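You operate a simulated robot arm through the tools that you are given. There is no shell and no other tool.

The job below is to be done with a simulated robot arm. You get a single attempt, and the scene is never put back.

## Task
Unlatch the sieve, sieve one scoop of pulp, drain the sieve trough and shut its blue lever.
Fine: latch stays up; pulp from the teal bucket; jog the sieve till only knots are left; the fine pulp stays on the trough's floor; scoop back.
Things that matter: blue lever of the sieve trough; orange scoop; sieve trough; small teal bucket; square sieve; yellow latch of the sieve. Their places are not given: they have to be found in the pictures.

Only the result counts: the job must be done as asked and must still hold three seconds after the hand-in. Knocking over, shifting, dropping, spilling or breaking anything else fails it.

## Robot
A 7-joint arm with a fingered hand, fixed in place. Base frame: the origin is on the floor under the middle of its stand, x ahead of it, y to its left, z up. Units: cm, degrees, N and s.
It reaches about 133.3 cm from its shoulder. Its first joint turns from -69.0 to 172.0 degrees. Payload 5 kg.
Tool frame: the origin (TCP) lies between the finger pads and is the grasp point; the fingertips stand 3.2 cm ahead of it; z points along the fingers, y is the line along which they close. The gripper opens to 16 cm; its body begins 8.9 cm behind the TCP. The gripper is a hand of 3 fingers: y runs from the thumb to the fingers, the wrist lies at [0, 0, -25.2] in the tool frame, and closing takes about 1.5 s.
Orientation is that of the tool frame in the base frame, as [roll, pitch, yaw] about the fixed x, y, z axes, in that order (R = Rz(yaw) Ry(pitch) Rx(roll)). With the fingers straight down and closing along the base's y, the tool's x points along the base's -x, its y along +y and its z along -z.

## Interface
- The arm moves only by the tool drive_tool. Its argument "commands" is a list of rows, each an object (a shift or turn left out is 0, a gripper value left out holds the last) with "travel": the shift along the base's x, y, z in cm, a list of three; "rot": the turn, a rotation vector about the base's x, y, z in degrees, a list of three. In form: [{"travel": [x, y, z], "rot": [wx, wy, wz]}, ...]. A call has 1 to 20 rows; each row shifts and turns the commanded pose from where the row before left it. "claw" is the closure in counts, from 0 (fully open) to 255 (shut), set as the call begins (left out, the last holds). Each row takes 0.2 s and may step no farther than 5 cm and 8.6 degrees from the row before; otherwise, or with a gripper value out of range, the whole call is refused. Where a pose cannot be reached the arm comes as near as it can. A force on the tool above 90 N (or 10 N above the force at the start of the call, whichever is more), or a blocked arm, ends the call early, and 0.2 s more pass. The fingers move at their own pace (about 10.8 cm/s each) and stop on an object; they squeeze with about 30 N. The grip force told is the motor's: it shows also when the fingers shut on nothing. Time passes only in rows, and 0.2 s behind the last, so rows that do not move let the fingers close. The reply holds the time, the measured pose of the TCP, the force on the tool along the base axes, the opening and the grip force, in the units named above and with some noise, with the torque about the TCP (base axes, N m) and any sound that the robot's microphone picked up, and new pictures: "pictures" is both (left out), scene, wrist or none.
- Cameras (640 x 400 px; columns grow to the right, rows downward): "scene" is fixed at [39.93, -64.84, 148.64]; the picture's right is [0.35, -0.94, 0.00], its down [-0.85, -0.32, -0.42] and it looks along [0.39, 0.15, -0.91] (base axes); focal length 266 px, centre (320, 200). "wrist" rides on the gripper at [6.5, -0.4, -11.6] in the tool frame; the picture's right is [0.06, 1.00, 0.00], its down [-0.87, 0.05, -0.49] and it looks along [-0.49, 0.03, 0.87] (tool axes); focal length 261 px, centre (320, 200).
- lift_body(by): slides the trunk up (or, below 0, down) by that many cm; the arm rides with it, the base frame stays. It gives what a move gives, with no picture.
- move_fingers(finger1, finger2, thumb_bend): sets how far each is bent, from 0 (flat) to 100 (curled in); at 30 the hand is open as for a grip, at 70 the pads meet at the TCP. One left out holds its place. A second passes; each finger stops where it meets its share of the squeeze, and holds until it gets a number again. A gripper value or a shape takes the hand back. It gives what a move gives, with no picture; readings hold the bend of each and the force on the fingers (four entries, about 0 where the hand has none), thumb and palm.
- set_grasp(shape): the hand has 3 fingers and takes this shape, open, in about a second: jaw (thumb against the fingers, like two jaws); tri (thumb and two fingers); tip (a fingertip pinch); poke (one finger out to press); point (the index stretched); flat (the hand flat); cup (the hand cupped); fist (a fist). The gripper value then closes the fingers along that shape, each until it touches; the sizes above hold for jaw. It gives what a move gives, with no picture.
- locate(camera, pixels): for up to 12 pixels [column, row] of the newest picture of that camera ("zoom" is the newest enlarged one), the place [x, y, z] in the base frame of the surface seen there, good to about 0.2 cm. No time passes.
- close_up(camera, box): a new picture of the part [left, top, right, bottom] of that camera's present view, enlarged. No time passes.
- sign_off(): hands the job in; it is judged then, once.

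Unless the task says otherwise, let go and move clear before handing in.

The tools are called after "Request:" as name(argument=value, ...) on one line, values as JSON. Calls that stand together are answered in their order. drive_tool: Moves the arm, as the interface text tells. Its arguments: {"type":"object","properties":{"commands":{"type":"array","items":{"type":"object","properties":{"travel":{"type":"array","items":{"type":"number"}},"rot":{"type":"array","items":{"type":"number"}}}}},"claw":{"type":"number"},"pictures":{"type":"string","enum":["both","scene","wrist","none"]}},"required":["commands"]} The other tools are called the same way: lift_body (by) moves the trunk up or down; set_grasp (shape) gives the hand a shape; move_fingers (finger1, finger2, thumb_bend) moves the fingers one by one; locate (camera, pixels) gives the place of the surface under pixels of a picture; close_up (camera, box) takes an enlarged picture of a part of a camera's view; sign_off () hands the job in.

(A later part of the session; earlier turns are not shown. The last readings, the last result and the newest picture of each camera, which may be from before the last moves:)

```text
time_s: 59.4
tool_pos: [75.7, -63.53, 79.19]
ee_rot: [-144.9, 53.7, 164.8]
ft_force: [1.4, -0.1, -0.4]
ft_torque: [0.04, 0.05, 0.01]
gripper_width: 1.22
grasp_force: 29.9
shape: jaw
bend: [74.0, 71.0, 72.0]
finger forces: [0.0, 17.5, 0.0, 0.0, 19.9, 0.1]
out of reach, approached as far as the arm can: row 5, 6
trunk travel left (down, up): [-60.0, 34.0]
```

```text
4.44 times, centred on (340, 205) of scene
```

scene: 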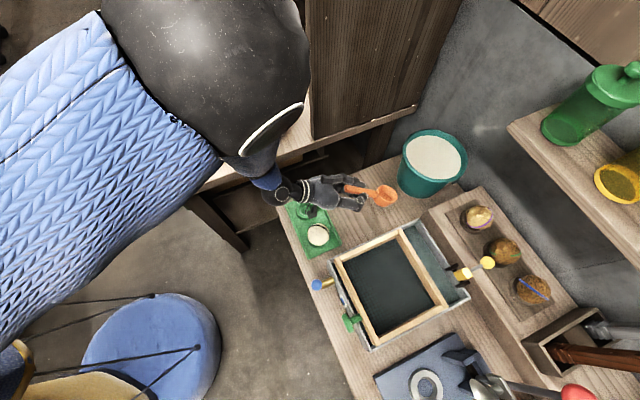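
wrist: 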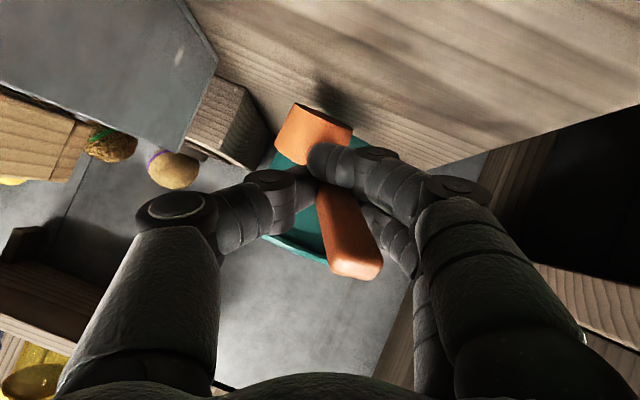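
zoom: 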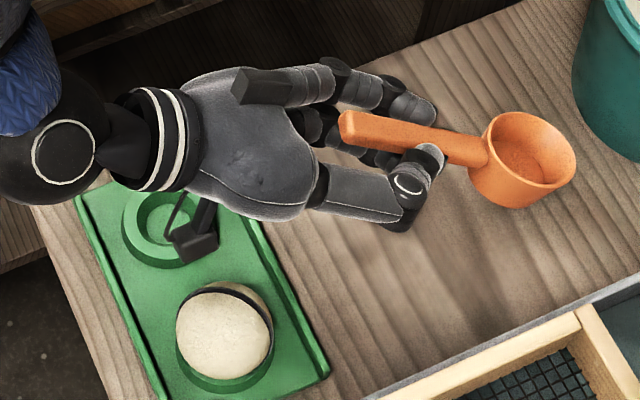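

The arm can't go lower in this pose, but the trunk can. The scoop looks level in the enlarged view; I'll lower the trunk a little to bring the bowl down gently.

Request:
lift_body(by=-1.0)

Request:
close_up(camera="scene", box=[320, 170, 420, 230])

Request:
locate(camera="zoom", pixels=[[325, 185], [355, 200], [270, 130], [200, 115], [180, 95], [400, 130], [470, 140], [400, 200], [360, 130], [370, 250], [440, 210], [330, 240]])

```text
time_s: 60.0
tool_pos: [75.65, -63.38, 78.21]
ee_rot: [-145.0, 53.7, 164.8]
ft_force: [-0.2, 0.4, -0.3]
ft_torque: [0.07, 0.06, 0.01]
gripper_width: 1.19
grasp_force: 30.5
shape: jaw
bend: [74.0, 71.0, 72.0]
finger forces: [0.0, 17.4, 0.0, 0.1, 20.0, 0.0]
trunk travel left (down, up): [-59.0, 35.0]
```

```text
6.40 times, centred on (370, 200) of scene
```

zoom: 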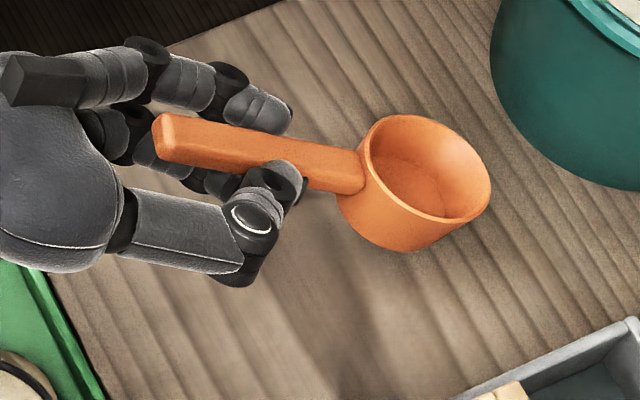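

```text
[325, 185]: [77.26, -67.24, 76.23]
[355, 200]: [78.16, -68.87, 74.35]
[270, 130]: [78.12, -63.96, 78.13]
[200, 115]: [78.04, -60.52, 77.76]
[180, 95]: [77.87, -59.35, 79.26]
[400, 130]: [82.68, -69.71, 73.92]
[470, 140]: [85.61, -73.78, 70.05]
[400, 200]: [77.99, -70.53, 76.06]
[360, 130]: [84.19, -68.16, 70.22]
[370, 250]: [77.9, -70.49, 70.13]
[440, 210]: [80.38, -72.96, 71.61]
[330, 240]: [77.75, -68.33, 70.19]
```

Bowl bottom is roughly 1–2 cm above the table, no contact yet. I'll lower the trunk further in small steps and read the forces.

Request:
lift_body(by=-1.0)

Request:
lift_body(by=-0.6)

Request:
close_up(camera="scene", box=[320, 170, 420, 230])

```text
time_s: 60.6
tool_pos: [75.58, -63.45, 77.28]
ee_rot: [-144.9, 53.7, 164.8]
ft_force: [0.4, -0.5, 0.2]
ft_torque: [-0.05, 0.01, 0.01]
gripper_width: 1.19
grasp_force: 30.0
shape: jaw
bend: [74.0, 71.0, 72.0]
finger forces: [0.0, 17.6, 0.0, 0.1, 20.1, 0.0]
trunk travel left (down, up): [-58.0, 36.0]
```

```text
time_s: 61.1
tool_pos: [75.65, -63.45, 76.66]
ee_rot: [-145.0, 53.7, 164.9]
ft_force: [1.1, -0.8, 0.3]
ft_torque: [-0.06, -0.06, -0.01]
gripper_width: 1.19
grasp_force: 30.4
shape: jaw
bend: [74.0, 71.0, 72.0]
finger forces: [5.2, 18.2, 0.0, 0.0, 20.2, 0.0]
trunk travel left (down, up): [-57.4, 36.6]
```

```text
6.40 times, centred on (370, 200) of scene
```

zoom: 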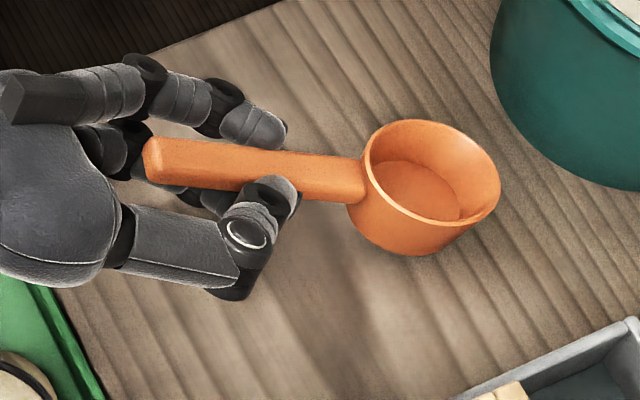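

Contact has begun (torque changed sign, finger 1 now loaded 5 N). I'll press a bit more in small steps so the bowl settles flat.

Request:
lift_body(by=-0.5)

Request:
lift_body(by=-0.5)

Request:
close_up(camera="scene", box=[280, 160, 420, 250])

Request:
locate(camera="zoom", pixels=[[265, 130], [300, 138], [400, 150], [430, 130], [440, 115], [500, 165], [455, 155], [445, 190], [420, 165], [445, 200], [250, 160], [490, 140]])

```text
time_s: 61.6
tool_pos: [75.59, -63.41, 76.11]
ee_rot: [-144.8, 53.7, 164.9]
ft_force: [-0.4, -0.1, 1.0]
ft_torque: [-0.09, -0.05, -0.02]
gripper_width: 1.17
grasp_force: 29.9
shape: jaw
bend: [74.0, 71.0, 72.0]
finger forces: [5.8, 18.6, 0.0, 0.0, 20.6, 0.0]
trunk travel left (down, up): [-56.9, 37.1]
```

```text
time_s: 62.2
tool_pos: [75.68, -63.44, 75.58]
ee_rot: [-144.9, 53.7, 164.8]
ft_force: [0.9, -0.3, 1.3]
ft_torque: [-0.12, -0.08, -0.01]
gripper_width: 1.2
grasp_force: 30.1
shape: jaw
bend: [74.0, 71.0, 72.0]
finger forces: [6.6, 19.4, 0.0, 0.0, 21.0, 0.0]
trunk travel left (down, up): [-56.4, 37.6]
```

```text
4.44 times, centred on (350, 205) of scene
```

zoom: 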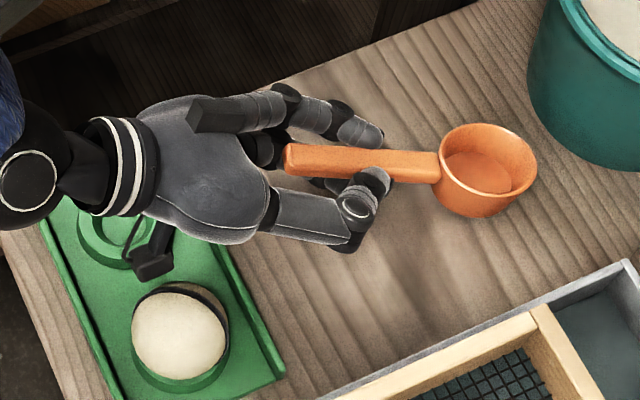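

```text
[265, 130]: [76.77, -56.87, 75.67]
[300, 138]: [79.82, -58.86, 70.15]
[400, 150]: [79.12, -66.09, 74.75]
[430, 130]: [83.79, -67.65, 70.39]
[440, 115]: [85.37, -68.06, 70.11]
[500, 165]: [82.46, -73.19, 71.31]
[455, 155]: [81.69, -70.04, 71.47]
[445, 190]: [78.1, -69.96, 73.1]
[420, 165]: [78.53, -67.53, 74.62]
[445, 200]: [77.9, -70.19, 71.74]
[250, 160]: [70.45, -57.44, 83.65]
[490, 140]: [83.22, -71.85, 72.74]
```

The bowl is almost seated (inner bottom z≈71.4 vs 71.06 at rest), handle still ~1 cm high. I'll lower another 0.5 cm.

Request:
lift_body(by=-0.5)

Request:
lift_body(by=-0.4)

Request:
close_up(camera="scene", box=[280, 160, 420, 250])

Request:
locate(camera="zoom", pixels=[[295, 150], [330, 155], [400, 155], [420, 165], [435, 170], [500, 165], [455, 155], [470, 180], [445, 200], [340, 140], [365, 130], [150, 255]])

```text
time_s: 62.7
tool_pos: [75.74, -63.45, 75.19]
ee_rot: [-144.9, 53.6, 164.8]
ft_force: [-0.2, 0.5, 2.2]
ft_torque: [-0.2, -0.19, 0.01]
gripper_width: 1.2
grasp_force: 30.4
shape: jaw
bend: [74.0, 71.0, 72.0]
finger forces: [8.2, 20.5, 0.0, 0.0, 22.4, 0.1]
trunk travel left (down, up): [-55.9, 38.1]
```

```text
time_s: 63.3
tool_pos: [75.54, -63.39, 74.67]
ee_rot: [-144.8, 53.7, 164.9]
ft_force: [-0.9, 0.2, 4.6]
ft_torque: [-0.39, -0.27, -0.02]
gripper_width: 1.22
grasp_force: 29.3
shape: jaw
bend: [74.0, 71.0, 72.0]
finger forces: [10.4, 21.6, 0.1, 0.1, 24.4, 0.0]
trunk travel left (down, up): [-55.5, 38.5]
```

```text
4.44 times, centred on (350, 205) of scene
```

zoom: 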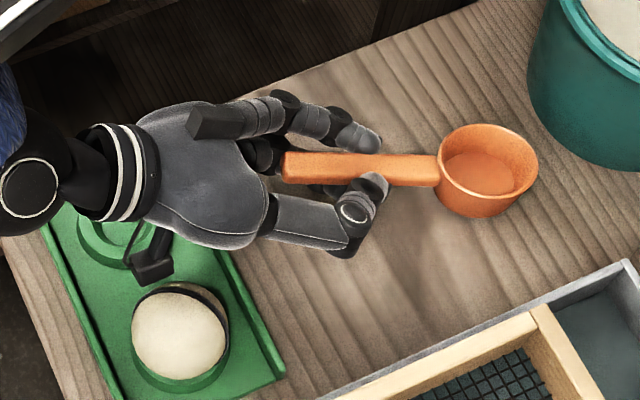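

```text
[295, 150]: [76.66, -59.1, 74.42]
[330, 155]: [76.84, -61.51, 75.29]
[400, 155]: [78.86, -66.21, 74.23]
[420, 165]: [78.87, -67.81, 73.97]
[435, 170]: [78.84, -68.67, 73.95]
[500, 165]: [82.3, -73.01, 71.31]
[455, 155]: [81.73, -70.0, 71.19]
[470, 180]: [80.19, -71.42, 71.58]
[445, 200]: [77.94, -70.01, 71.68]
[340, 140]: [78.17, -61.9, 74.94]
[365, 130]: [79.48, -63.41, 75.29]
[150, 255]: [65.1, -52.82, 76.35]
```

The bowl is essentially flat on the table (back rim 73.95 vs 73.65 at rest) and 4.6 N of support shows. I'll open the fingers to let the handle settle.

Request:
drive_tool(commands=[{"travel": [0, 0, 0]}, {"travel": [0, 0, 0]}, {"travel": [0, 0, 0]}, {"travel": [0, 0, 0]}], claw=150)

Request:
close_up(camera="scene", box=[280, 160, 420, 250])

Request:
locate(camera="zoom", pixels=[[295, 150], [290, 165], [330, 165], [400, 165], [420, 170], [435, 175], [500, 165], [455, 155], [470, 180], [440, 180], [535, 165], [487, 127]])

```text
time_s: 64.3
tool_pos: [75.64, -63.37, 74.59]
ee_rot: [-145.0, 53.7, 164.8]
ft_force: [-0.9, -0.6, 2.6]
ft_torque: [0.01, -0.06, -0.03]
gripper_width: 6.41
grasp_force: 0.1
shape: jaw
bend: [74.0, 73.0, 70.0]
finger forces: [2.3, 0.0, 0.0, 0.0, 0.1, 0.1]
trunk travel left (down, up): [-55.5, 38.5]
```

scene: 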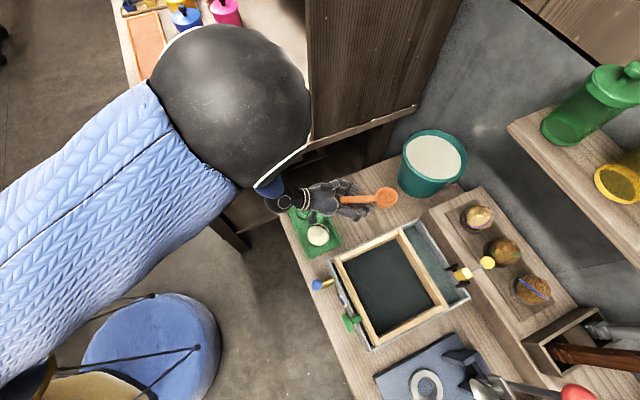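
wrist: 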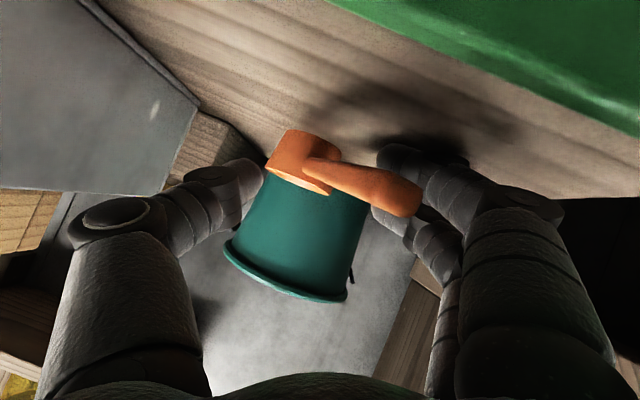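

```text
4.44 times, centred on (350, 205) of scene
```

zoom: 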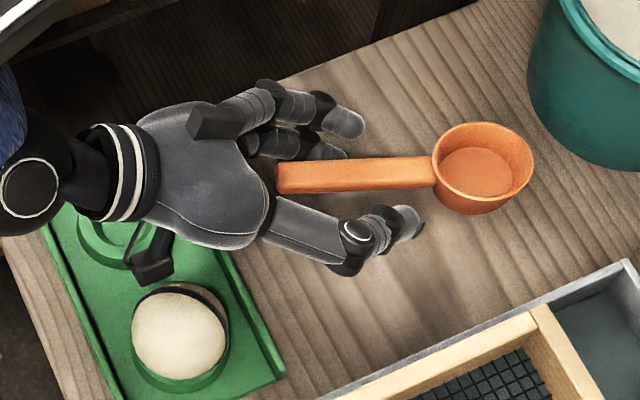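

```text
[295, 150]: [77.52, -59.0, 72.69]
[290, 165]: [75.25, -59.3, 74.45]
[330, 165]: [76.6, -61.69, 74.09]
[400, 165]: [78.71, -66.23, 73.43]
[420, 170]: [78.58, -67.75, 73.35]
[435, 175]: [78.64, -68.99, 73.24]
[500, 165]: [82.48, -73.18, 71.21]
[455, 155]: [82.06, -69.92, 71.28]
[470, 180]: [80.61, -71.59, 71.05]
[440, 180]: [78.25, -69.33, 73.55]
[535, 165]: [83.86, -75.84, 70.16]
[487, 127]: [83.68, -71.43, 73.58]
```

The scoop now stands flat and empty on the table. I'll withdraw the hand back and up along the finger direction.

Request:
drive_tool(commands=[{"travel": [-1.0, 1.5, 0.97]}, {"travel": [-2.0, 3.0, 1.94]}, {"travel": [-2.0, 3.0, 1.94]}, {"travel": [-1.0, 1.5, 3]}, {"travel": [0, 0, 4]}, {"travel": [0, 0, 4]}, {"travel": [0, 0, 4]}])

```text
time_s: 65.9
tool_pos: [70.13, -55.71, 94.69]
ee_rot: [-144.9, 53.6, 164.8]
ft_force: [-0.4, -0.4, 0.4]
ft_torque: [-0.02, 0.0, -0.01]
gripper_width: 6.55
grasp_force: 0.1
shape: jaw
bend: [73.0, 73.0, 70.0]
finger forces: [0.1, 0.0, 0.1, 0.0, 0.0, 0.0]
out of reach, approached as far as the arm can: row 4
trunk travel left (down, up): [-55.5, 38.5]
```

scene: 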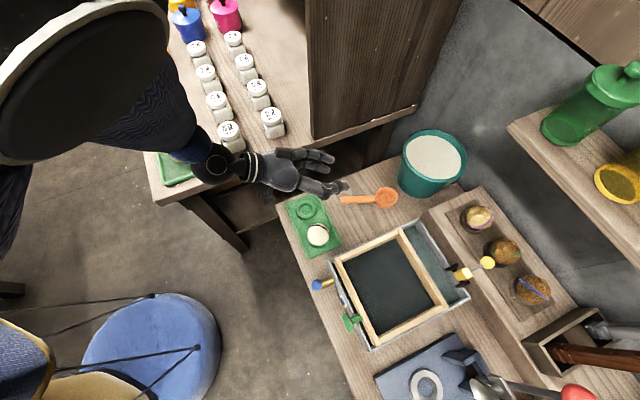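
wrist: 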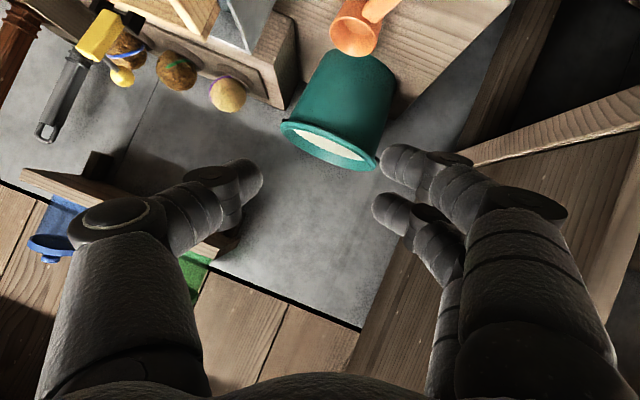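

The scoop rests cleanly on the table at (370,198). I'll measure its new pose.

Request:
close_up(camera="scene", box=[325, 170, 415, 225])

Request:
locate(camera="zoom", pixels=[[115, 195], [115, 220], [200, 195], [200, 220], [300, 185], [300, 210], [440, 125], [480, 190], [430, 230], [375, 160], [430, 180], [340, 195]])

```text
7.11 times, centred on (370, 198) of scene
```

zoom: 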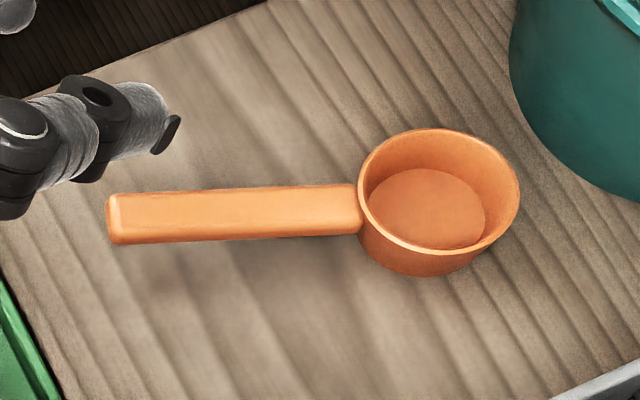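

```text
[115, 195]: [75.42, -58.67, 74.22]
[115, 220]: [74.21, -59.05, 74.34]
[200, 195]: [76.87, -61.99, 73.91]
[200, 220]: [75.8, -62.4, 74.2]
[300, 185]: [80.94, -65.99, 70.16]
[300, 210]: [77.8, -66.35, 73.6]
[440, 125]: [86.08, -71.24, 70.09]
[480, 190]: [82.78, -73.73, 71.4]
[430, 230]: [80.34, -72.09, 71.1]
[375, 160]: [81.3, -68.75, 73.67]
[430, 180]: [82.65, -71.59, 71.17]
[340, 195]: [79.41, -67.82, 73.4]
```

The scoop lies with its handle at azimuth ≈-64°, bowl centre (81.0,-71.8). I'll set the hand to a 25° lean in that heading for a new grip closer to the bowl.

Request:
drive_tool(commands=[{"travel": [0.3, 0, 0.5], "rot": [4.71, -4.71, 0]}, {"travel": [0.3, 0, 0.5], "rot": [4.71, -4.71, 0]}, {"travel": [0.3, 0, 0.5], "rot": [4.71, -4.71, 0]}, {"travel": [0.4, -0.2, 0], "rot": [4.95, 4.95, 0]}, {"travel": [0.4, -0.2, 0], "rot": [4.95, 4.95, 0]}, {"travel": [0.4, -0.2, 0], "rot": [4.95, 4.95, 0]}, {"travel": [0.4, -0.2, 0], "rot": [4.95, 4.95, 0]}, {"travel": [0.4, -0.2, 0], "rot": [4.95, 4.95, 0]}, {"travel": [0.4, -0.3, 0], "rot": [0, 0, -6.47]}, {"travel": [0.4, -0.3, 0], "rot": [0, 0, -6.47]}, {"travel": [0.4, -0.3, 0], "rot": [0, 0, -6.47]}, {"travel": [0, 0, 0]}])

```text
time_s: 68.5
tool_pos: [74.19, -57.7, 96.2]
ee_rot: [179.8, 24.1, 115.6]
ft_force: [0.1, -0.3, -0.7]
ft_torque: [-0.01, 0.0, 0.0]
gripper_width: 6.55
grasp_force: 0.0
shape: jaw
bend: [73.0, 73.0, 70.0]
finger forces: [0.0, 0.0, 0.0, 0.0, 0.0, 0.1]
trunk travel left (down, up): [-55.5, 38.5]
```

scene: 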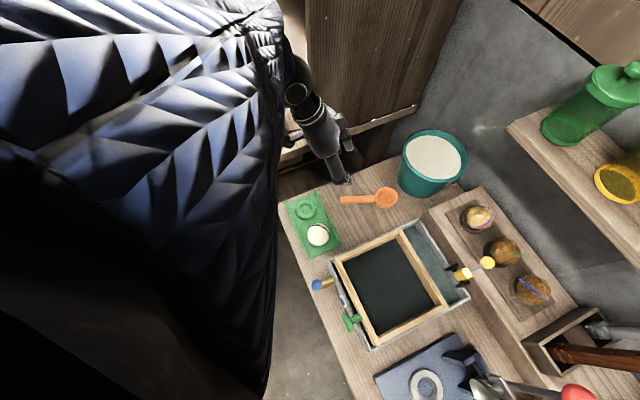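
wrist: 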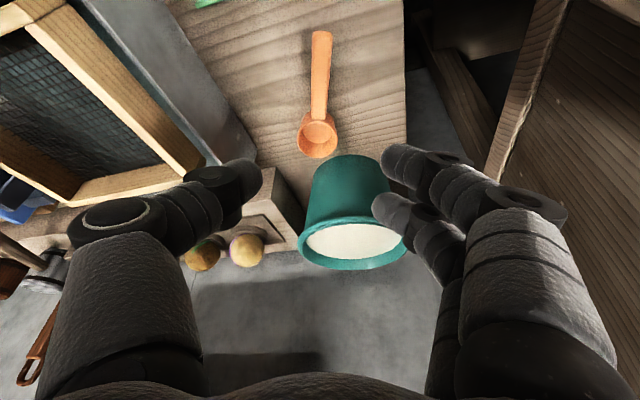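

The scoop is centred in the wrist view (handle column ≈320). I'll measure it again from here for the approach.

Request:
close_up(camera="wrist", box=[270, 20, 370, 170])

Request:
locate(camera="wrist", pixels=[[321, 40], [320, 70], [319, 100], [312, 70], [328, 70], [318, 115], [317, 155], [299, 135], [336, 133], [317, 140]])

```text
2.67 times, centred on (320, 95) of wrist
```

zoom: 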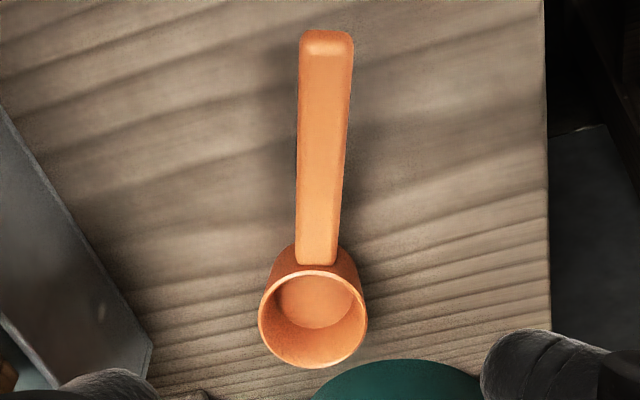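

```text
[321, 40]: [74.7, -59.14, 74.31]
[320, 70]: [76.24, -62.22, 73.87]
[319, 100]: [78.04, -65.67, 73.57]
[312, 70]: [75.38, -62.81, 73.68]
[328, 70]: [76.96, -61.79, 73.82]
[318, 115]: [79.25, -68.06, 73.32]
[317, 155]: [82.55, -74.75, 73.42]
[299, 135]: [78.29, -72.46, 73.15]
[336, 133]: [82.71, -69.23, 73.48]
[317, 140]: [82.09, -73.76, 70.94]
```

Centreline direction is (0.456,-0.89); I'll fine-tune yaw by 1.5° and approach along the fingers, aiming at a point 7.3 cm from the bowl centre.

Request:
drive_tool(commands=[{"travel": [-0.87, 1.25, 0], "rot": [-0.8, -0.41, 1.5]}, {"travel": [0.866, -1.69, -4.08]}, {"travel": [0.866, -1.69, -4.08]}, {"travel": [0.866, -1.69, -4.08]}, {"travel": [0.866, -1.69, -4.08]}, {"travel": [0, 0, 0]}])

Request:
close_up(camera="scene", box=[310, 150, 430, 230])

```text
time_s: 69.9
tool_pos: [76.89, -63.38, 79.96]
ee_rot: [179.7, 25.0, 117.1]
ft_force: [-0.1, 0.2, -0.1]
ft_torque: [0.02, -0.02, 0.01]
gripper_width: 6.53
grasp_force: 0.1
shape: jaw
bend: [73.0, 73.0, 70.0]
finger forces: [0.0, 0.0, 0.0, 0.0, 0.1, 0.0]
trunk travel left (down, up): [-55.5, 38.5]
```

scene: 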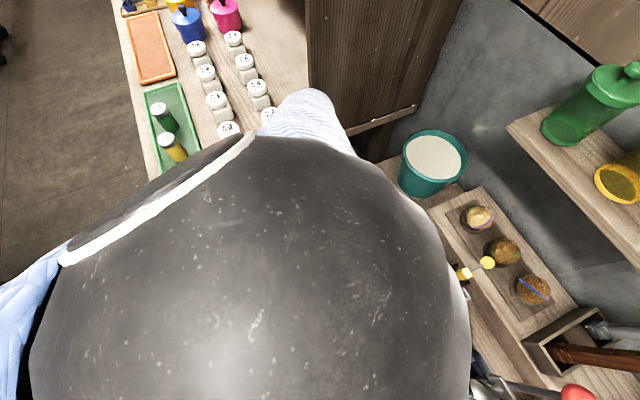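
wrist: 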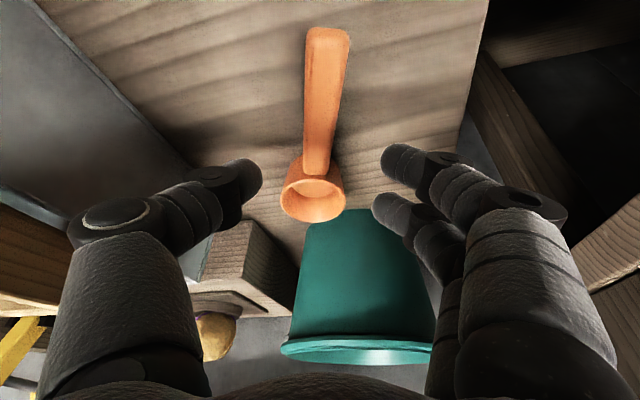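

```text
5.00 times, centred on (370, 190) of scene
```

zoom: 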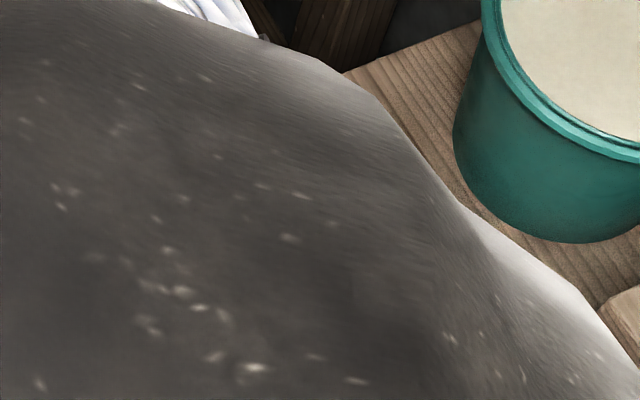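

The hand is aligned 5 cm above the handle. I'll lower the rest in small steps.

Request:
drive_tool(commands=[{"travel": [0.3, -0.6, -1.6]}, {"travel": [0.3, -0.6, -1.6]}, {"travel": [0.25, -0.5, -1.3]}, {"travel": [0.16, -0.32, -0.8]}, {"travel": [0, 0, 0]}], pictures="wrist")

Request:
locate(camera="wrist", pixels=[[330, 60], [325, 100], [320, 140], [318, 170], [315, 195], [314, 230]])

```text
time_s: 71.1
tool_pos: [77.85, -65.33, 74.58]
ee_rot: [179.8, 25.0, 117.0]
ft_force: [-0.2, 0.7, -0.5]
ft_torque: [-0.01, 0.01, -0.01]
gripper_width: 6.56
grasp_force: 0.1
shape: jaw
bend: [73.0, 73.0, 70.0]
finger forces: [0.1, 0.0, 0.0, 0.0, 0.1, 0.0]
trunk travel left (down, up): [-55.5, 38.5]
```

wrist: 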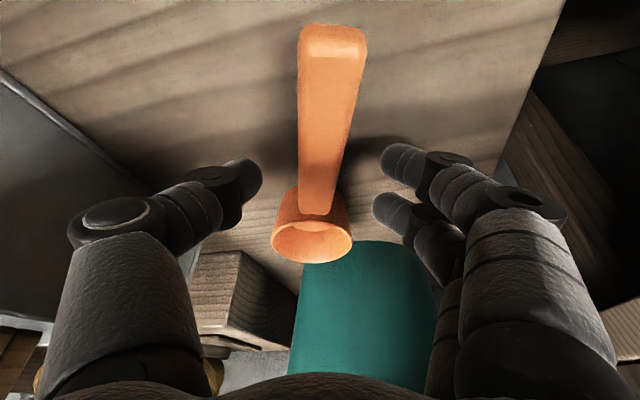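

```text
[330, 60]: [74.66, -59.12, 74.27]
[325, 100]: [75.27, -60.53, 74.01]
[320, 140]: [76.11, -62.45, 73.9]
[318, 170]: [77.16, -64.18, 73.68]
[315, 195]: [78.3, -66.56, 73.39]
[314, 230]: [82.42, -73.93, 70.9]
```

The fingers straddle the handle; finger 2 would end near the bowl's back wall, so I'll back off 0.5 cm along the handle and then close.

Request:
drive_tool(commands=[{"travel": [-0.23, 0.45, 0]}, {"travel": [0, 0, 0]}], pictures="none")

Request:
drive_tool(commands=[{"travel": [0, 0, 0]}, {"travel": [0, 0, 0]}, {"travel": [0, 0, 0]}, {"travel": [0, 0, 0]}, {"travel": [0, 0, 0]}, {"travel": [0, 0, 0]}], claw=255, pictures="wrist")

```text
time_s: 71.7
tool_pos: [77.63, -64.87, 74.45]
ee_rot: [179.7, 25.0, 117.1]
ft_force: [0.5, 0.2, 0.4]
ft_torque: [-0.01, -0.02, -0.01]
gripper_width: 6.54
grasp_force: 0.1
shape: jaw
bend: [73.0, 73.0, 70.0]
finger forces: [0.0, 0.1, 0.0, 0.0, 0.1, 0.0]
trunk travel left (down, up): [-55.5, 38.5]
```

```text
time_s: 73.1
tool_pos: [77.63, -64.79, 74.58]
ee_rot: [179.8, 25.0, 117.1]
ft_force: [0.1, -0.8, -1.2]
ft_torque: [-0.02, 0.02, 0.03]
gripper_width: 1.66
grasp_force: 30.2
shape: jaw
bend: [72.0, 72.0, 70.0]
finger forces: [13.0, 13.5, 0.0, 0.1, 26.9, 0.0]
trunk travel left (down, up): [-55.5, 38.5]
```

wrist: 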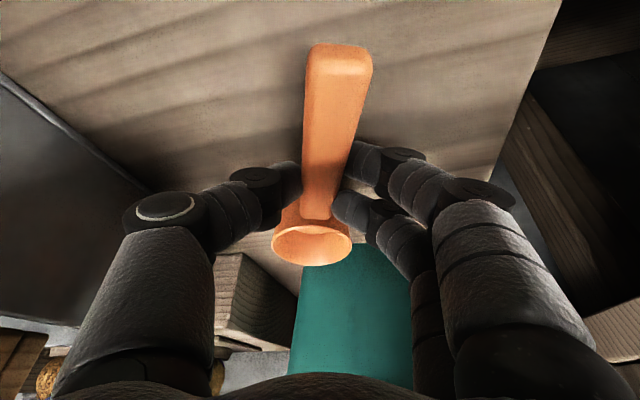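

The grip is balanced again (13.0/13.5/26.9 N) about 7.9 cm from the bowl centre. I'll lift gently, then turn to the trough-axis heading and move over the bucket.

Request:
drive_tool(commands=[{"travel": [0, 0, 0.5]}, {"travel": [0, 0, 1]}, {"travel": [0, 0, 2]}, {"travel": [0, 0, 3]}, {"travel": [0, 0, 4]}, {"travel": [0, 0, 4]}, {"travel": [0, 0, 4]}, {"travel": [0, 0, 4]}, {"travel": [0, 0, 3.5]}, {"travel": [0, 0, 0]}], pictures="wrist")

```text
time_s: 75.3
tool_pos: [77.84, -65.11, 100.6]
ee_rot: [179.8, 24.9, 117.1]
ft_force: [0.1, 0.2, -1.1]
ft_torque: [0.04, 0.03, -0.04]
gripper_width: 1.62
grasp_force: 30.2
shape: jaw
bend: [72.0, 72.0, 70.0]
finger forces: [12.5, 13.2, 0.0, 0.0, 26.7, 0.0]
trunk travel left (down, up): [-55.5, 38.5]
```

wrist: 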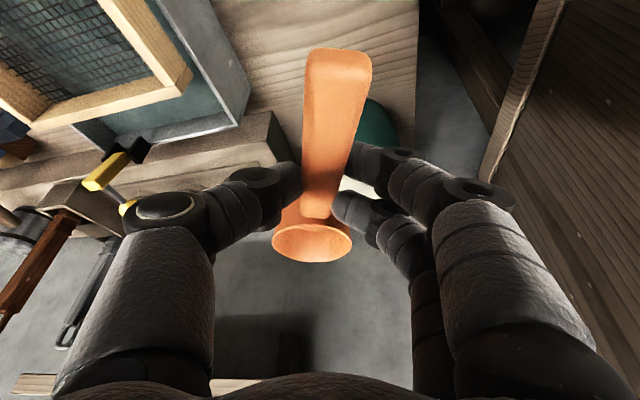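

The scoop is steady in the grip. I'll carry it over the bucket and tip it 32° nose-down.

Request:
drive_tool(commands=[{"travel": [2.4, -2.5, 0], "rot": [0, 0, 4.5]}, {"travel": [2.4, -2.5, 0], "rot": [0, 0, 4.5]}, {"travel": [2.4, -2.5, 0], "rot": [0, 0, 4.5]}, {"travel": [2.4, -2.5, 0], "rot": [0, 0, 4.5]}, {"travel": [0.78, -0.79, -1], "rot": [5.66, 5.66, 0]}, {"travel": [0.78, -0.79, -1], "rot": [5.66, 5.66, 0]}, {"travel": [0.78, -0.79, -1], "rot": [5.66, 5.66, 0]}, {"travel": [0.78, -0.79, -1], "rot": [5.66, 5.66, 0]}, {"travel": [0, 0, 0]}], pictures="wrist")

```text
time_s: 77.3
tool_pos: [88.37, -77.66, 95.63]
ee_rot: [179.3, -6.5, 135.2]
ft_force: [0.4, 0.3, -1.1]
ft_torque: [-0.02, 0.02, 0.0]
gripper_width: 1.65
grasp_force: 29.8
shape: jaw
bend: [72.0, 72.0, 70.0]
finger forces: [12.7, 13.5, 0.1, 0.0, 27.2, 0.1]
out of reach, approached as far as the arm can: row 8
trunk travel left (down, up): [-55.5, 38.5]
```

wrist: 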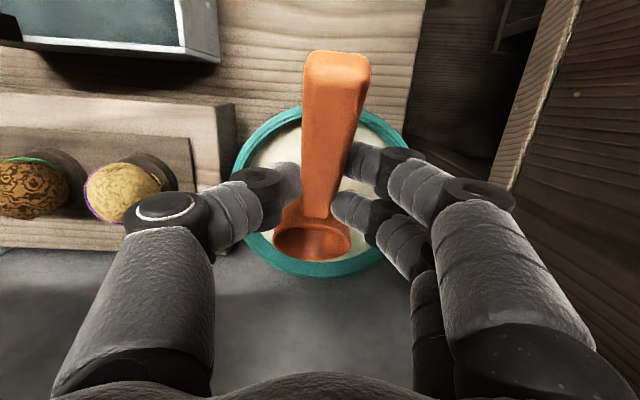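

The arm is at its limit there. I'll raise the trunk 5 cm to recover reach and use a slightly smaller tip of 25°.

Request:
lift_body(by=5)

Request:
drive_tool(commands=[{"travel": [0.6, -0.07, 0], "rot": [-2.47, -2.47, 0]}, {"travel": [0.6, -0.07, 0], "rot": [-2.47, -2.47, 0]}, {"travel": [0.6, -0.07, 0]}, {"travel": [0, 0, -2]}, {"travel": [0, 0, -2]}, {"travel": [0, 0, 0]}], pictures="wrist")

```text
time_s: 78.2
tool_pos: [88.31, -77.86, 100.49]
ee_rot: [179.2, -6.6, 135.1]
ft_force: [0.4, 0.0, -2.0]
ft_torque: [0.02, 0.0, 0.02]
gripper_width: 1.63
grasp_force: 30.3
shape: jaw
bend: [72.0, 72.0, 70.0]
finger forces: [12.6, 13.6, 0.1, 0.0, 27.2, 0.1]
trunk travel left (down, up): [-60.5, 33.5]
```

```text
time_s: 79.6
tool_pos: [89.96, -78.16, 96.54]
ee_rot: [179.3, 0.4, 135.1]
ft_force: [0.4, 0.0, -0.7]
ft_torque: [0.0, 0.01, 0.01]
gripper_width: 1.65
grasp_force: 29.7
shape: jaw
bend: [72.0, 72.0, 70.0]
finger forces: [12.4, 13.4, 0.0, 0.0, 26.9, 0.0]
trunk travel left (down, up): [-60.5, 33.5]
```

wrist: 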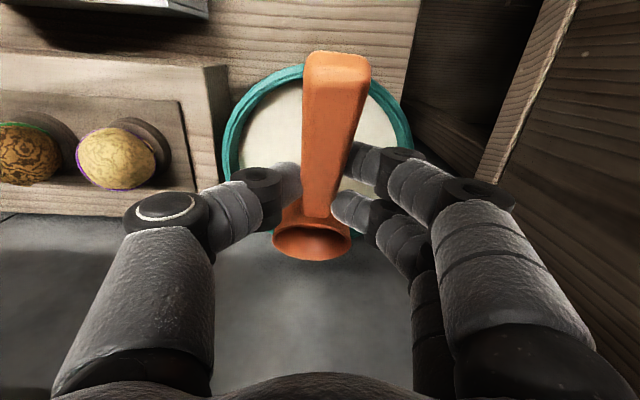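

The scoop is tipped 25° and in position over the pulp. I'll lower it in, slowing down as it enters.

Request:
drive_tool(commands=[{"travel": [0, 0, -2]}, {"travel": [0, 0, -2]}, {"travel": [0, 0, -1.5]}, {"travel": [0, 0, -0.7]}, {"travel": [0, 0, -0.5]}, {"travel": [0, 0, -0.5]}, {"travel": [0, 0, -0.5]}, {"travel": [0, 0, -0.5]}, {"travel": [0, 0, -0.5]}, {"travel": [0, 0, -0.4]}, {"travel": [0, 0, -0.4]}, {"travel": [0, 0, -0.4]}, {"travel": [0, 0, 0]}], pictures="wrist")

```text
time_s: 82.4
tool_pos: [90.12, -78.22, 86.58]
ee_rot: [179.2, 0.3, 135.0]
ft_force: [0.6, 1.0, -2.3]
ft_torque: [0.03, 0.02, -0.01]
gripper_width: 1.67
grasp_force: 30.1
shape: jaw
bend: [72.0, 72.0, 70.0]
finger forces: [12.1, 13.3, 0.0, 0.0, 26.7, 0.0]
trunk travel left (down, up): [-60.5, 33.5]
```

wrist: 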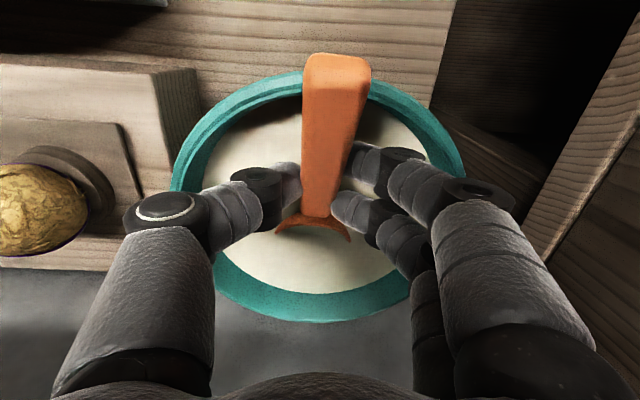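

The bowl is filled under the surface, grip unchanged. I'll level it slowly, checking midway.

Request:
drive_tool(commands=[{"travel": [0, 0, 0]}, {"travel": [-0.124, 0.124, -0.09], "rot": [-1.77, -1.77, 0]}, {"travel": [-0.124, 0.124, -0.09], "rot": [-1.77, -1.77, 0]}, {"travel": [-0.081, 0.081, 0.05], "rot": [-1.414, -1.414, 0]}, {"travel": [-0.081, 0.081, 0.05], "rot": [-1.414, -1.414, 0]}, {"travel": [-0.074, 0.074, 0.1], "rot": [-1.414, -1.414, 0]}, {"travel": [-0.074, 0.074, 0.1], "rot": [-1.414, -1.414, 0]}, {"travel": [0, 0, 0]}], pictures="wrist")

```text
time_s: 84.2
tool_pos: [89.6, -77.67, 86.65]
ee_rot: [179.3, 13.3, 135.2]
ft_force: [-0.9, -0.5, -1.2]
ft_torque: [0.04, 0.06, -0.02]
gripper_width: 1.64
grasp_force: 29.9
shape: jaw
bend: [72.0, 72.0, 70.0]
finger forces: [11.9, 13.3, 0.0, 0.0, 26.7, 0.0]
trunk travel left (down, up): [-60.5, 33.5]
```

wrist: 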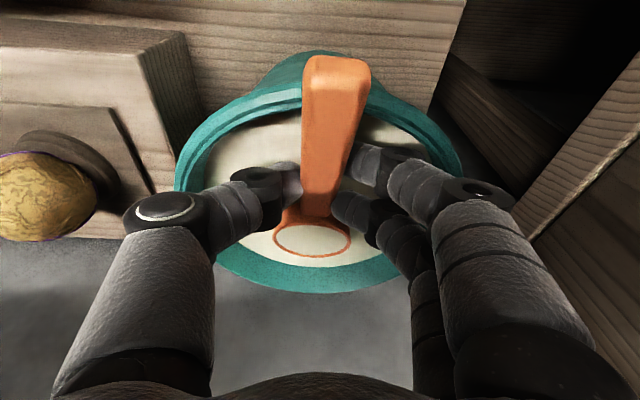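

The bowl rim is emerging full of pulp ((313,240)) and the grip hasn't slipped. I'll finish levelling and rise slowly.

Request:
drive_tool(commands=[{"travel": [-0.057, 0.057, 0.125], "rot": [-1.414, -1.414, 0]}, {"travel": [-0.057, 0.057, 0.125], "rot": [-1.414, -1.414, 0]}, {"travel": [-0.035, 0.035, 0.15], "rot": [-1.414, -1.414, 0]}, {"travel": [-0.035, 0.035, 0.15], "rot": [-1.414, -1.414, 0]}, {"travel": [-0.035, 0.035, 0.3], "rot": [-1.414, -1.414, 0]}, {"travel": [-0.035, 0.035, 0.3], "rot": [-1.414, -1.414, 0]}, {"travel": [0, 0, 0.3]}, {"travel": [0, 0, 0.4]}, {"travel": [0, 0, 0.5]}, {"travel": [0, 0, 0.6]}, {"travel": [0, 0, 0.6]}, {"travel": [0, 0, 0]}], pictures="wrist")

```text
time_s: 86.8
tool_pos: [89.36, -77.3, 90.15]
ee_rot: [179.3, 25.2, 135.2]
ft_force: [0.3, 0.4, -1.8]
ft_torque: [0.05, 0.05, 0.01]
gripper_width: 1.66
grasp_force: 29.2
shape: jaw
bend: [72.0, 72.0, 70.0]
finger forces: [11.7, 13.1, 0.0, 0.0, 26.5, 0.0]
trunk travel left (down, up): [-60.5, 33.5]
```

wrist: 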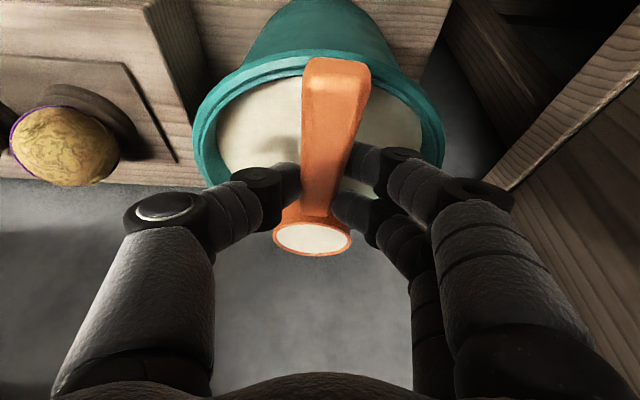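

A full, level scoop of pulp is out of the bucket ((313,240)). I'll raise it smoothly to clear everything and check the scene.

Request:
drive_tool(commands=[{"travel": [0, 0, 0.8]}, {"travel": [0, 0, 1]}, {"travel": [0, 0, 1.2]}, {"travel": [0, 0, 1.4]}, {"travel": [0, 0, 1.4]}, {"travel": [0, 0, 1.4]}, {"travel": [0, 0, 1.4]}, {"travel": [0, 0, 1.2]}, {"travel": [0, 0, 0.8]}, {"travel": [0, 0, 0]}])

```text
time_s: 89.0
tool_pos: [89.17, -77.31, 100.86]
ee_rot: [179.3, 25.2, 135.0]
ft_force: [0.7, 0.1, -1.9]
ft_torque: [0.1, 0.06, 0.01]
gripper_width: 1.64
grasp_force: 29.9
shape: jaw
bend: [72.0, 72.0, 70.0]
finger forces: [11.5, 13.3, 0.0, 0.0, 26.5, 0.1]
trunk travel left (down, up): [-60.5, 33.5]
```

scene: 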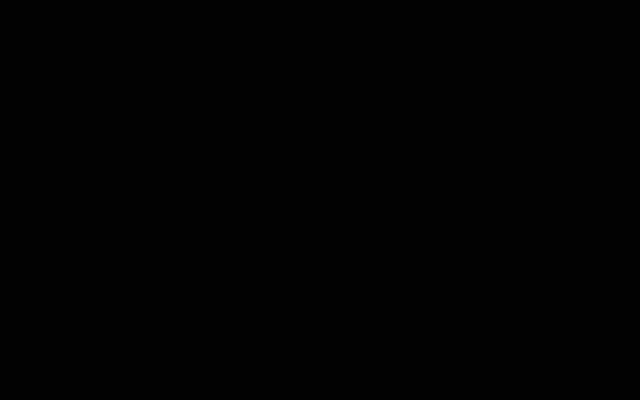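
wrist: 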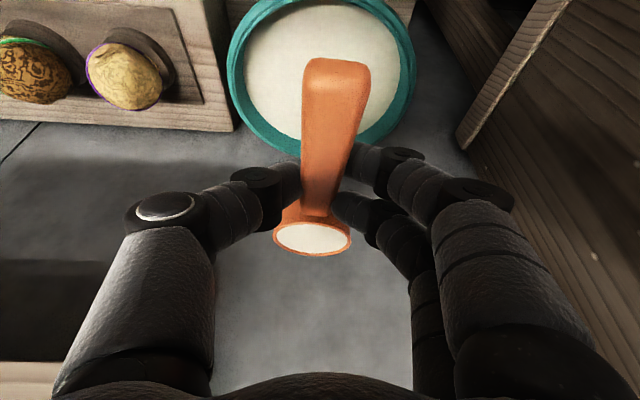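

The scoop stays full and steady. I'll carry it level toward the sieve while turning the heading by 90°, at moderate speed.

Request:
drive_tool(commands=[{"travel": [-1, -0.16, 0], "rot": [0, 0, 2]}, {"travel": [-2, -0.32, 0], "rot": [0, 0, 4]}, {"travel": [-2.5, -0.4, 0], "rot": [0, 0, 5.5]}, {"travel": [-2.5, -0.4, 0], "rot": [0, 0, 5.5]}, {"travel": [-2.5, -0.4, 0], "rot": [0, 0, 5.5]}, {"travel": [-2.5, -0.4, 0], "rot": [0, 0, 5.5]}, {"travel": [-2.5, -0.4, 0], "rot": [0, 0, 5.5]}, {"travel": [-2.5, -0.4, 0], "rot": [0, 0, 5.5]}, {"travel": [-2.5, -0.4, 0], "rot": [0, 0, 5.5]}, {"travel": [-2.5, -0.4, 0], "rot": [0, 0, 5.5]}], pictures="wrist")

```text
time_s: 91.2
tool_pos: [66.27, -81.01, 100.92]
ee_rot: [179.3, 25.4, -174.8]
ft_force: [-0.3, -0.4, -1.8]
ft_torque: [0.02, 0.07, -0.01]
gripper_width: 1.65
grasp_force: 29.3
shape: jaw
bend: [72.0, 72.0, 70.0]
finger forces: [11.1, 12.8, 0.0, 0.1, 26.2, 0.0]
trunk travel left (down, up): [-60.5, 33.5]
```

wrist: 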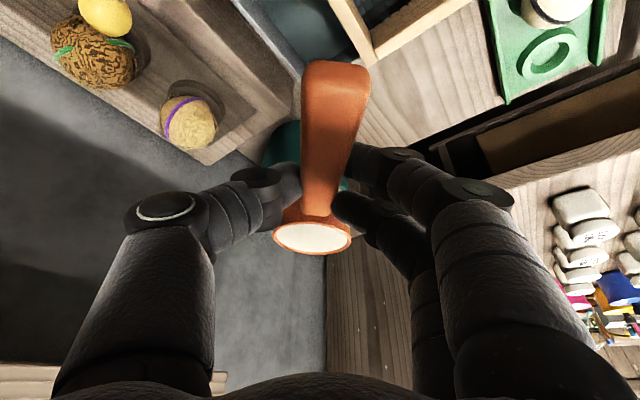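

Still level and full. Continue to the sieve.

Request:
drive_tool(commands=[{"travel": [-2.5, -0.4, 0], "rot": [0, 0, 5.3]}, {"travel": [-2.5, -0.4, 0], "rot": [0, 0, 5.3]}, {"travel": [-2.5, -0.4, 0], "rot": [0, 0, 5.3]}, {"travel": [-2.5, -0.4, 0], "rot": [0, 0, 5.3]}, {"travel": [-2.5, -0.4, 0], "rot": [0, 0, 5.3]}, {"travel": [-2.5, -0.4, 0], "rot": [0, 0, 5.3]}, {"travel": [-2.2, -0.4, 0], "rot": [0, 0, 5]}, {"travel": [-1.7, -0.3, 0], "rot": [0, 0, 3]}, {"travel": [0, 0, 0]}])

```text
time_s: 93.2
tool_pos: [47.42, -84.09, 100.84]
ee_rot: [179.3, 25.4, -135.1]
ft_force: [0.5, 1.0, -1.7]
ft_torque: [-0.06, 0.01, 0.0]
gripper_width: 1.18
grasp_force: 30.1
shape: jaw
bend: [75.0, 71.0, 73.0]
finger forces: [0.0, 16.1, 0.0, 0.0, 19.1, 0.0]
trunk travel left (down, up): [-60.5, 33.5]
```

scene: 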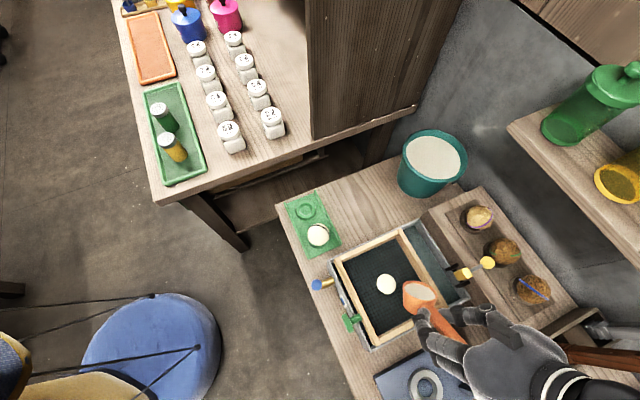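
wrist: 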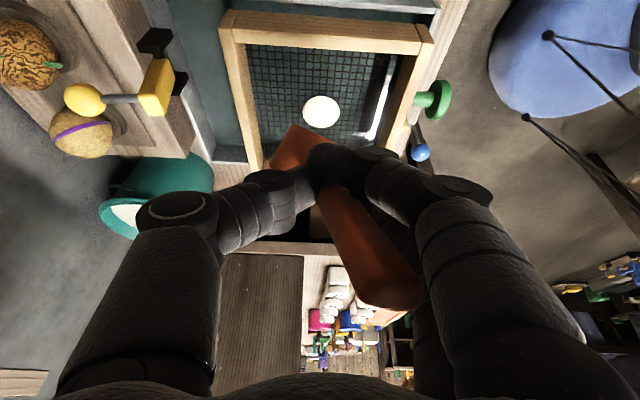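

The grip slipped again (width 1.18, finger 1 unloaded), and a dollop of pulp landed on the sieve mesh at (387,284). I'll look closely before moving anything.

Request:
close_up(camera="scene", box=[330, 220, 490, 350])

Request:
close_up(camera="scene", box=[390, 260, 480, 350])

Request:
locate(camera="scene", pixels=[[387, 284], [420, 292], [410, 285], [435, 290], [418, 310], [445, 325], [460, 340], [425, 283], [405, 300], [395, 285], [433, 318]])

```text
3.08 times, centred on (410, 285) of scene
```

zoom: 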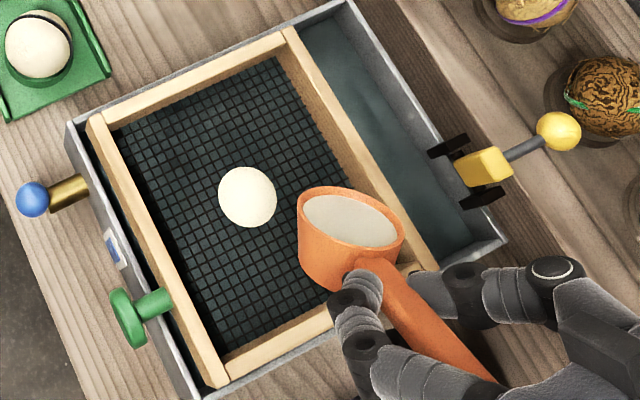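

```text
4.44 times, centred on (435, 305) of scene
```

zoom: 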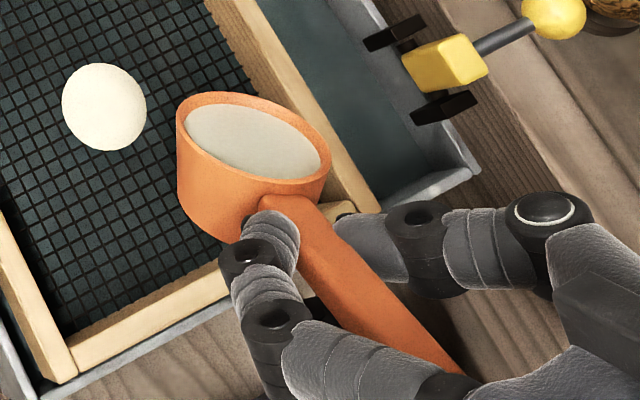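

```text
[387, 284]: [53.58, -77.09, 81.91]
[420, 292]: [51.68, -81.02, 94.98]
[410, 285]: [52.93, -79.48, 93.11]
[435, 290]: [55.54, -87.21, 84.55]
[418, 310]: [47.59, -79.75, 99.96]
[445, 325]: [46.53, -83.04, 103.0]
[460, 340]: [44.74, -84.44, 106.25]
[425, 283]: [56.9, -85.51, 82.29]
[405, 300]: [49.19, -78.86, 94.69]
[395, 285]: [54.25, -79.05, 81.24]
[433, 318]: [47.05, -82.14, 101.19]
```

The scoop still holds most of the pulp and its bowl hangs over the sieve interior (bowl ≈(51.7,-81,95)); the spilled part is on the mesh. I'll lower gently and continue tipping to pour the rest into the middle of the sieve.

Request:
drive_tool(commands=[{"travel": [0, 0, -0.8]}, {"travel": [0, 0, -1.2]}, {"travel": [0, 0, -1.2]}, {"travel": [0, 0, -1.0]}, {"travel": [0, 0, -0.6]}, {"travel": [0, 0, 0]}], pictures="scene")

Request:
close_up(camera="scene", box=[350, 230, 490, 350])

```text
time_s: 94.6
tool_pos: [47.26, -84.03, 96.03]
ee_rot: [179.3, 25.4, -135.0]
ft_force: [0.1, 0.9, -2.0]
ft_torque: [-0.03, 0.02, -0.01]
gripper_width: 1.18
grasp_force: 30.0
shape: jaw
bend: [75.0, 71.0, 73.0]
finger forces: [0.1, 16.2, 0.0, 0.0, 19.0, 0.0]
trunk travel left (down, up): [-60.5, 33.5]
```

scene: 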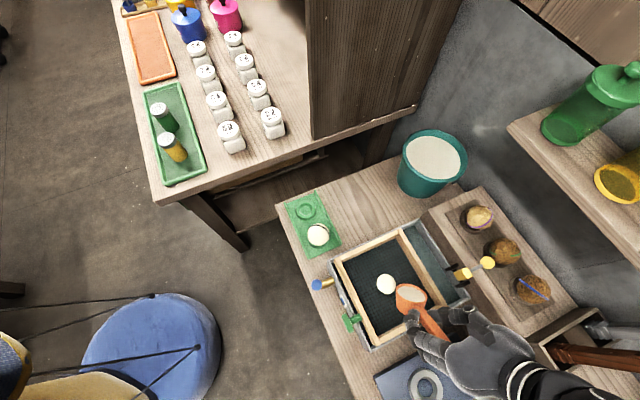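

```text
3.33 times, centred on (420, 290) of scene
```

zoom: 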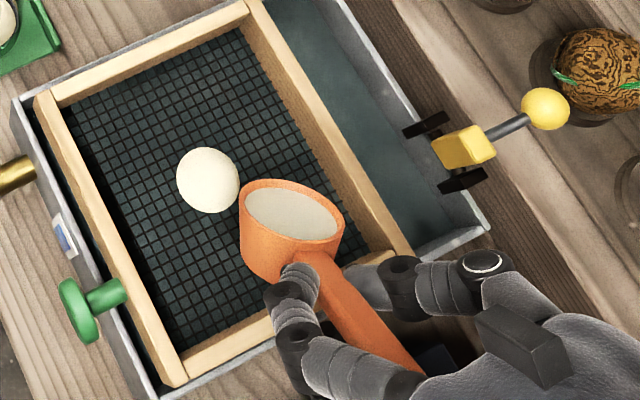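

Stable, with the bowl over the mesh. I'll tip it further in steps, moving the hand to keep the bowl over the sieve.

Request:
drive_tool(commands=[{"travel": [0.5, 0.5, -0.4], "rot": [-3.54, 3.54, 0]}, {"travel": [0.5, 0.5, -0.4], "rot": [-3.54, 3.54, 0]}, {"travel": [0.5, 0.5, -0.4], "rot": [-3.54, 3.54, 0]}, {"travel": [0.5, 0.5, -0.4], "rot": [-3.54, 3.54, 0]}, {"travel": [0.5, 0.5, -0.4], "rot": [-3.54, 3.54, 0]}, {"travel": [0, 0, 0]}], pictures="scene")

Request:
close_up(camera="scene", box=[350, 230, 490, 350])

Request:
locate(camera="zoom", pixels=[[210, 180], [265, 195], [260, 250], [300, 240], [340, 300], [380, 350], [280, 190], [240, 220]])

```text
time_s: 96.0
tool_pos: [49.88, -81.64, 94.01]
ee_rot: [179.2, 0.3, -135.0]
ft_force: [0.7, -0.2, -0.8]
ft_torque: [0.0, -0.03, 0.02]
gripper_width: 1.16
grasp_force: 30.2
shape: jaw
bend: [75.0, 71.0, 73.0]
finger forces: [0.2, 16.2, 0.0, 0.0, 18.8, 0.0]
trunk travel left (down, up): [-60.5, 33.5]
```

scene: 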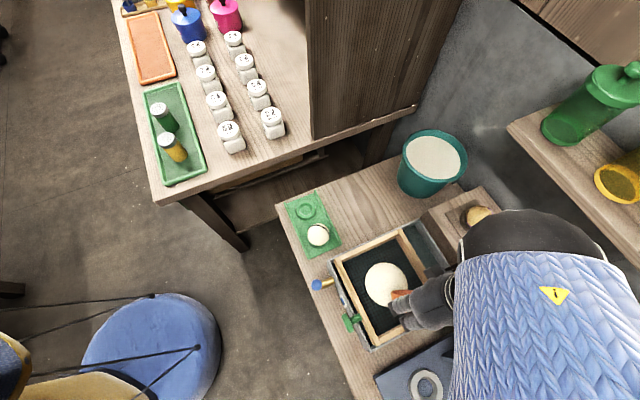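

```text
3.33 times, centred on (420, 290) of scene
```

zoom: 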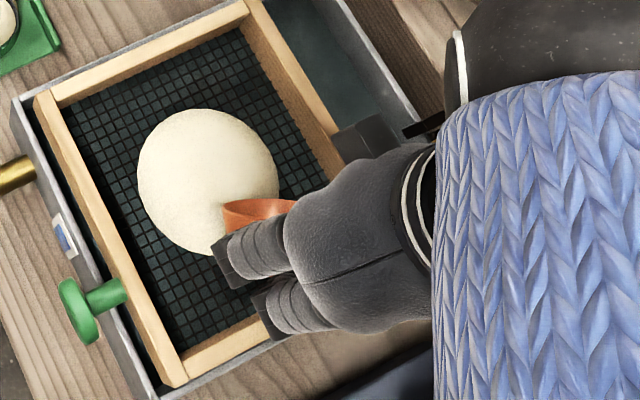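

```text
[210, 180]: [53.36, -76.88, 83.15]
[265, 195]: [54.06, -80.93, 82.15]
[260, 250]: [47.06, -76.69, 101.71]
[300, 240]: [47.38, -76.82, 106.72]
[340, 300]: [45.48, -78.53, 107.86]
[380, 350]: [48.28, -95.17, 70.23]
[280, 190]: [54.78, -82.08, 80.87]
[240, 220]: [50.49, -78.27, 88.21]
```

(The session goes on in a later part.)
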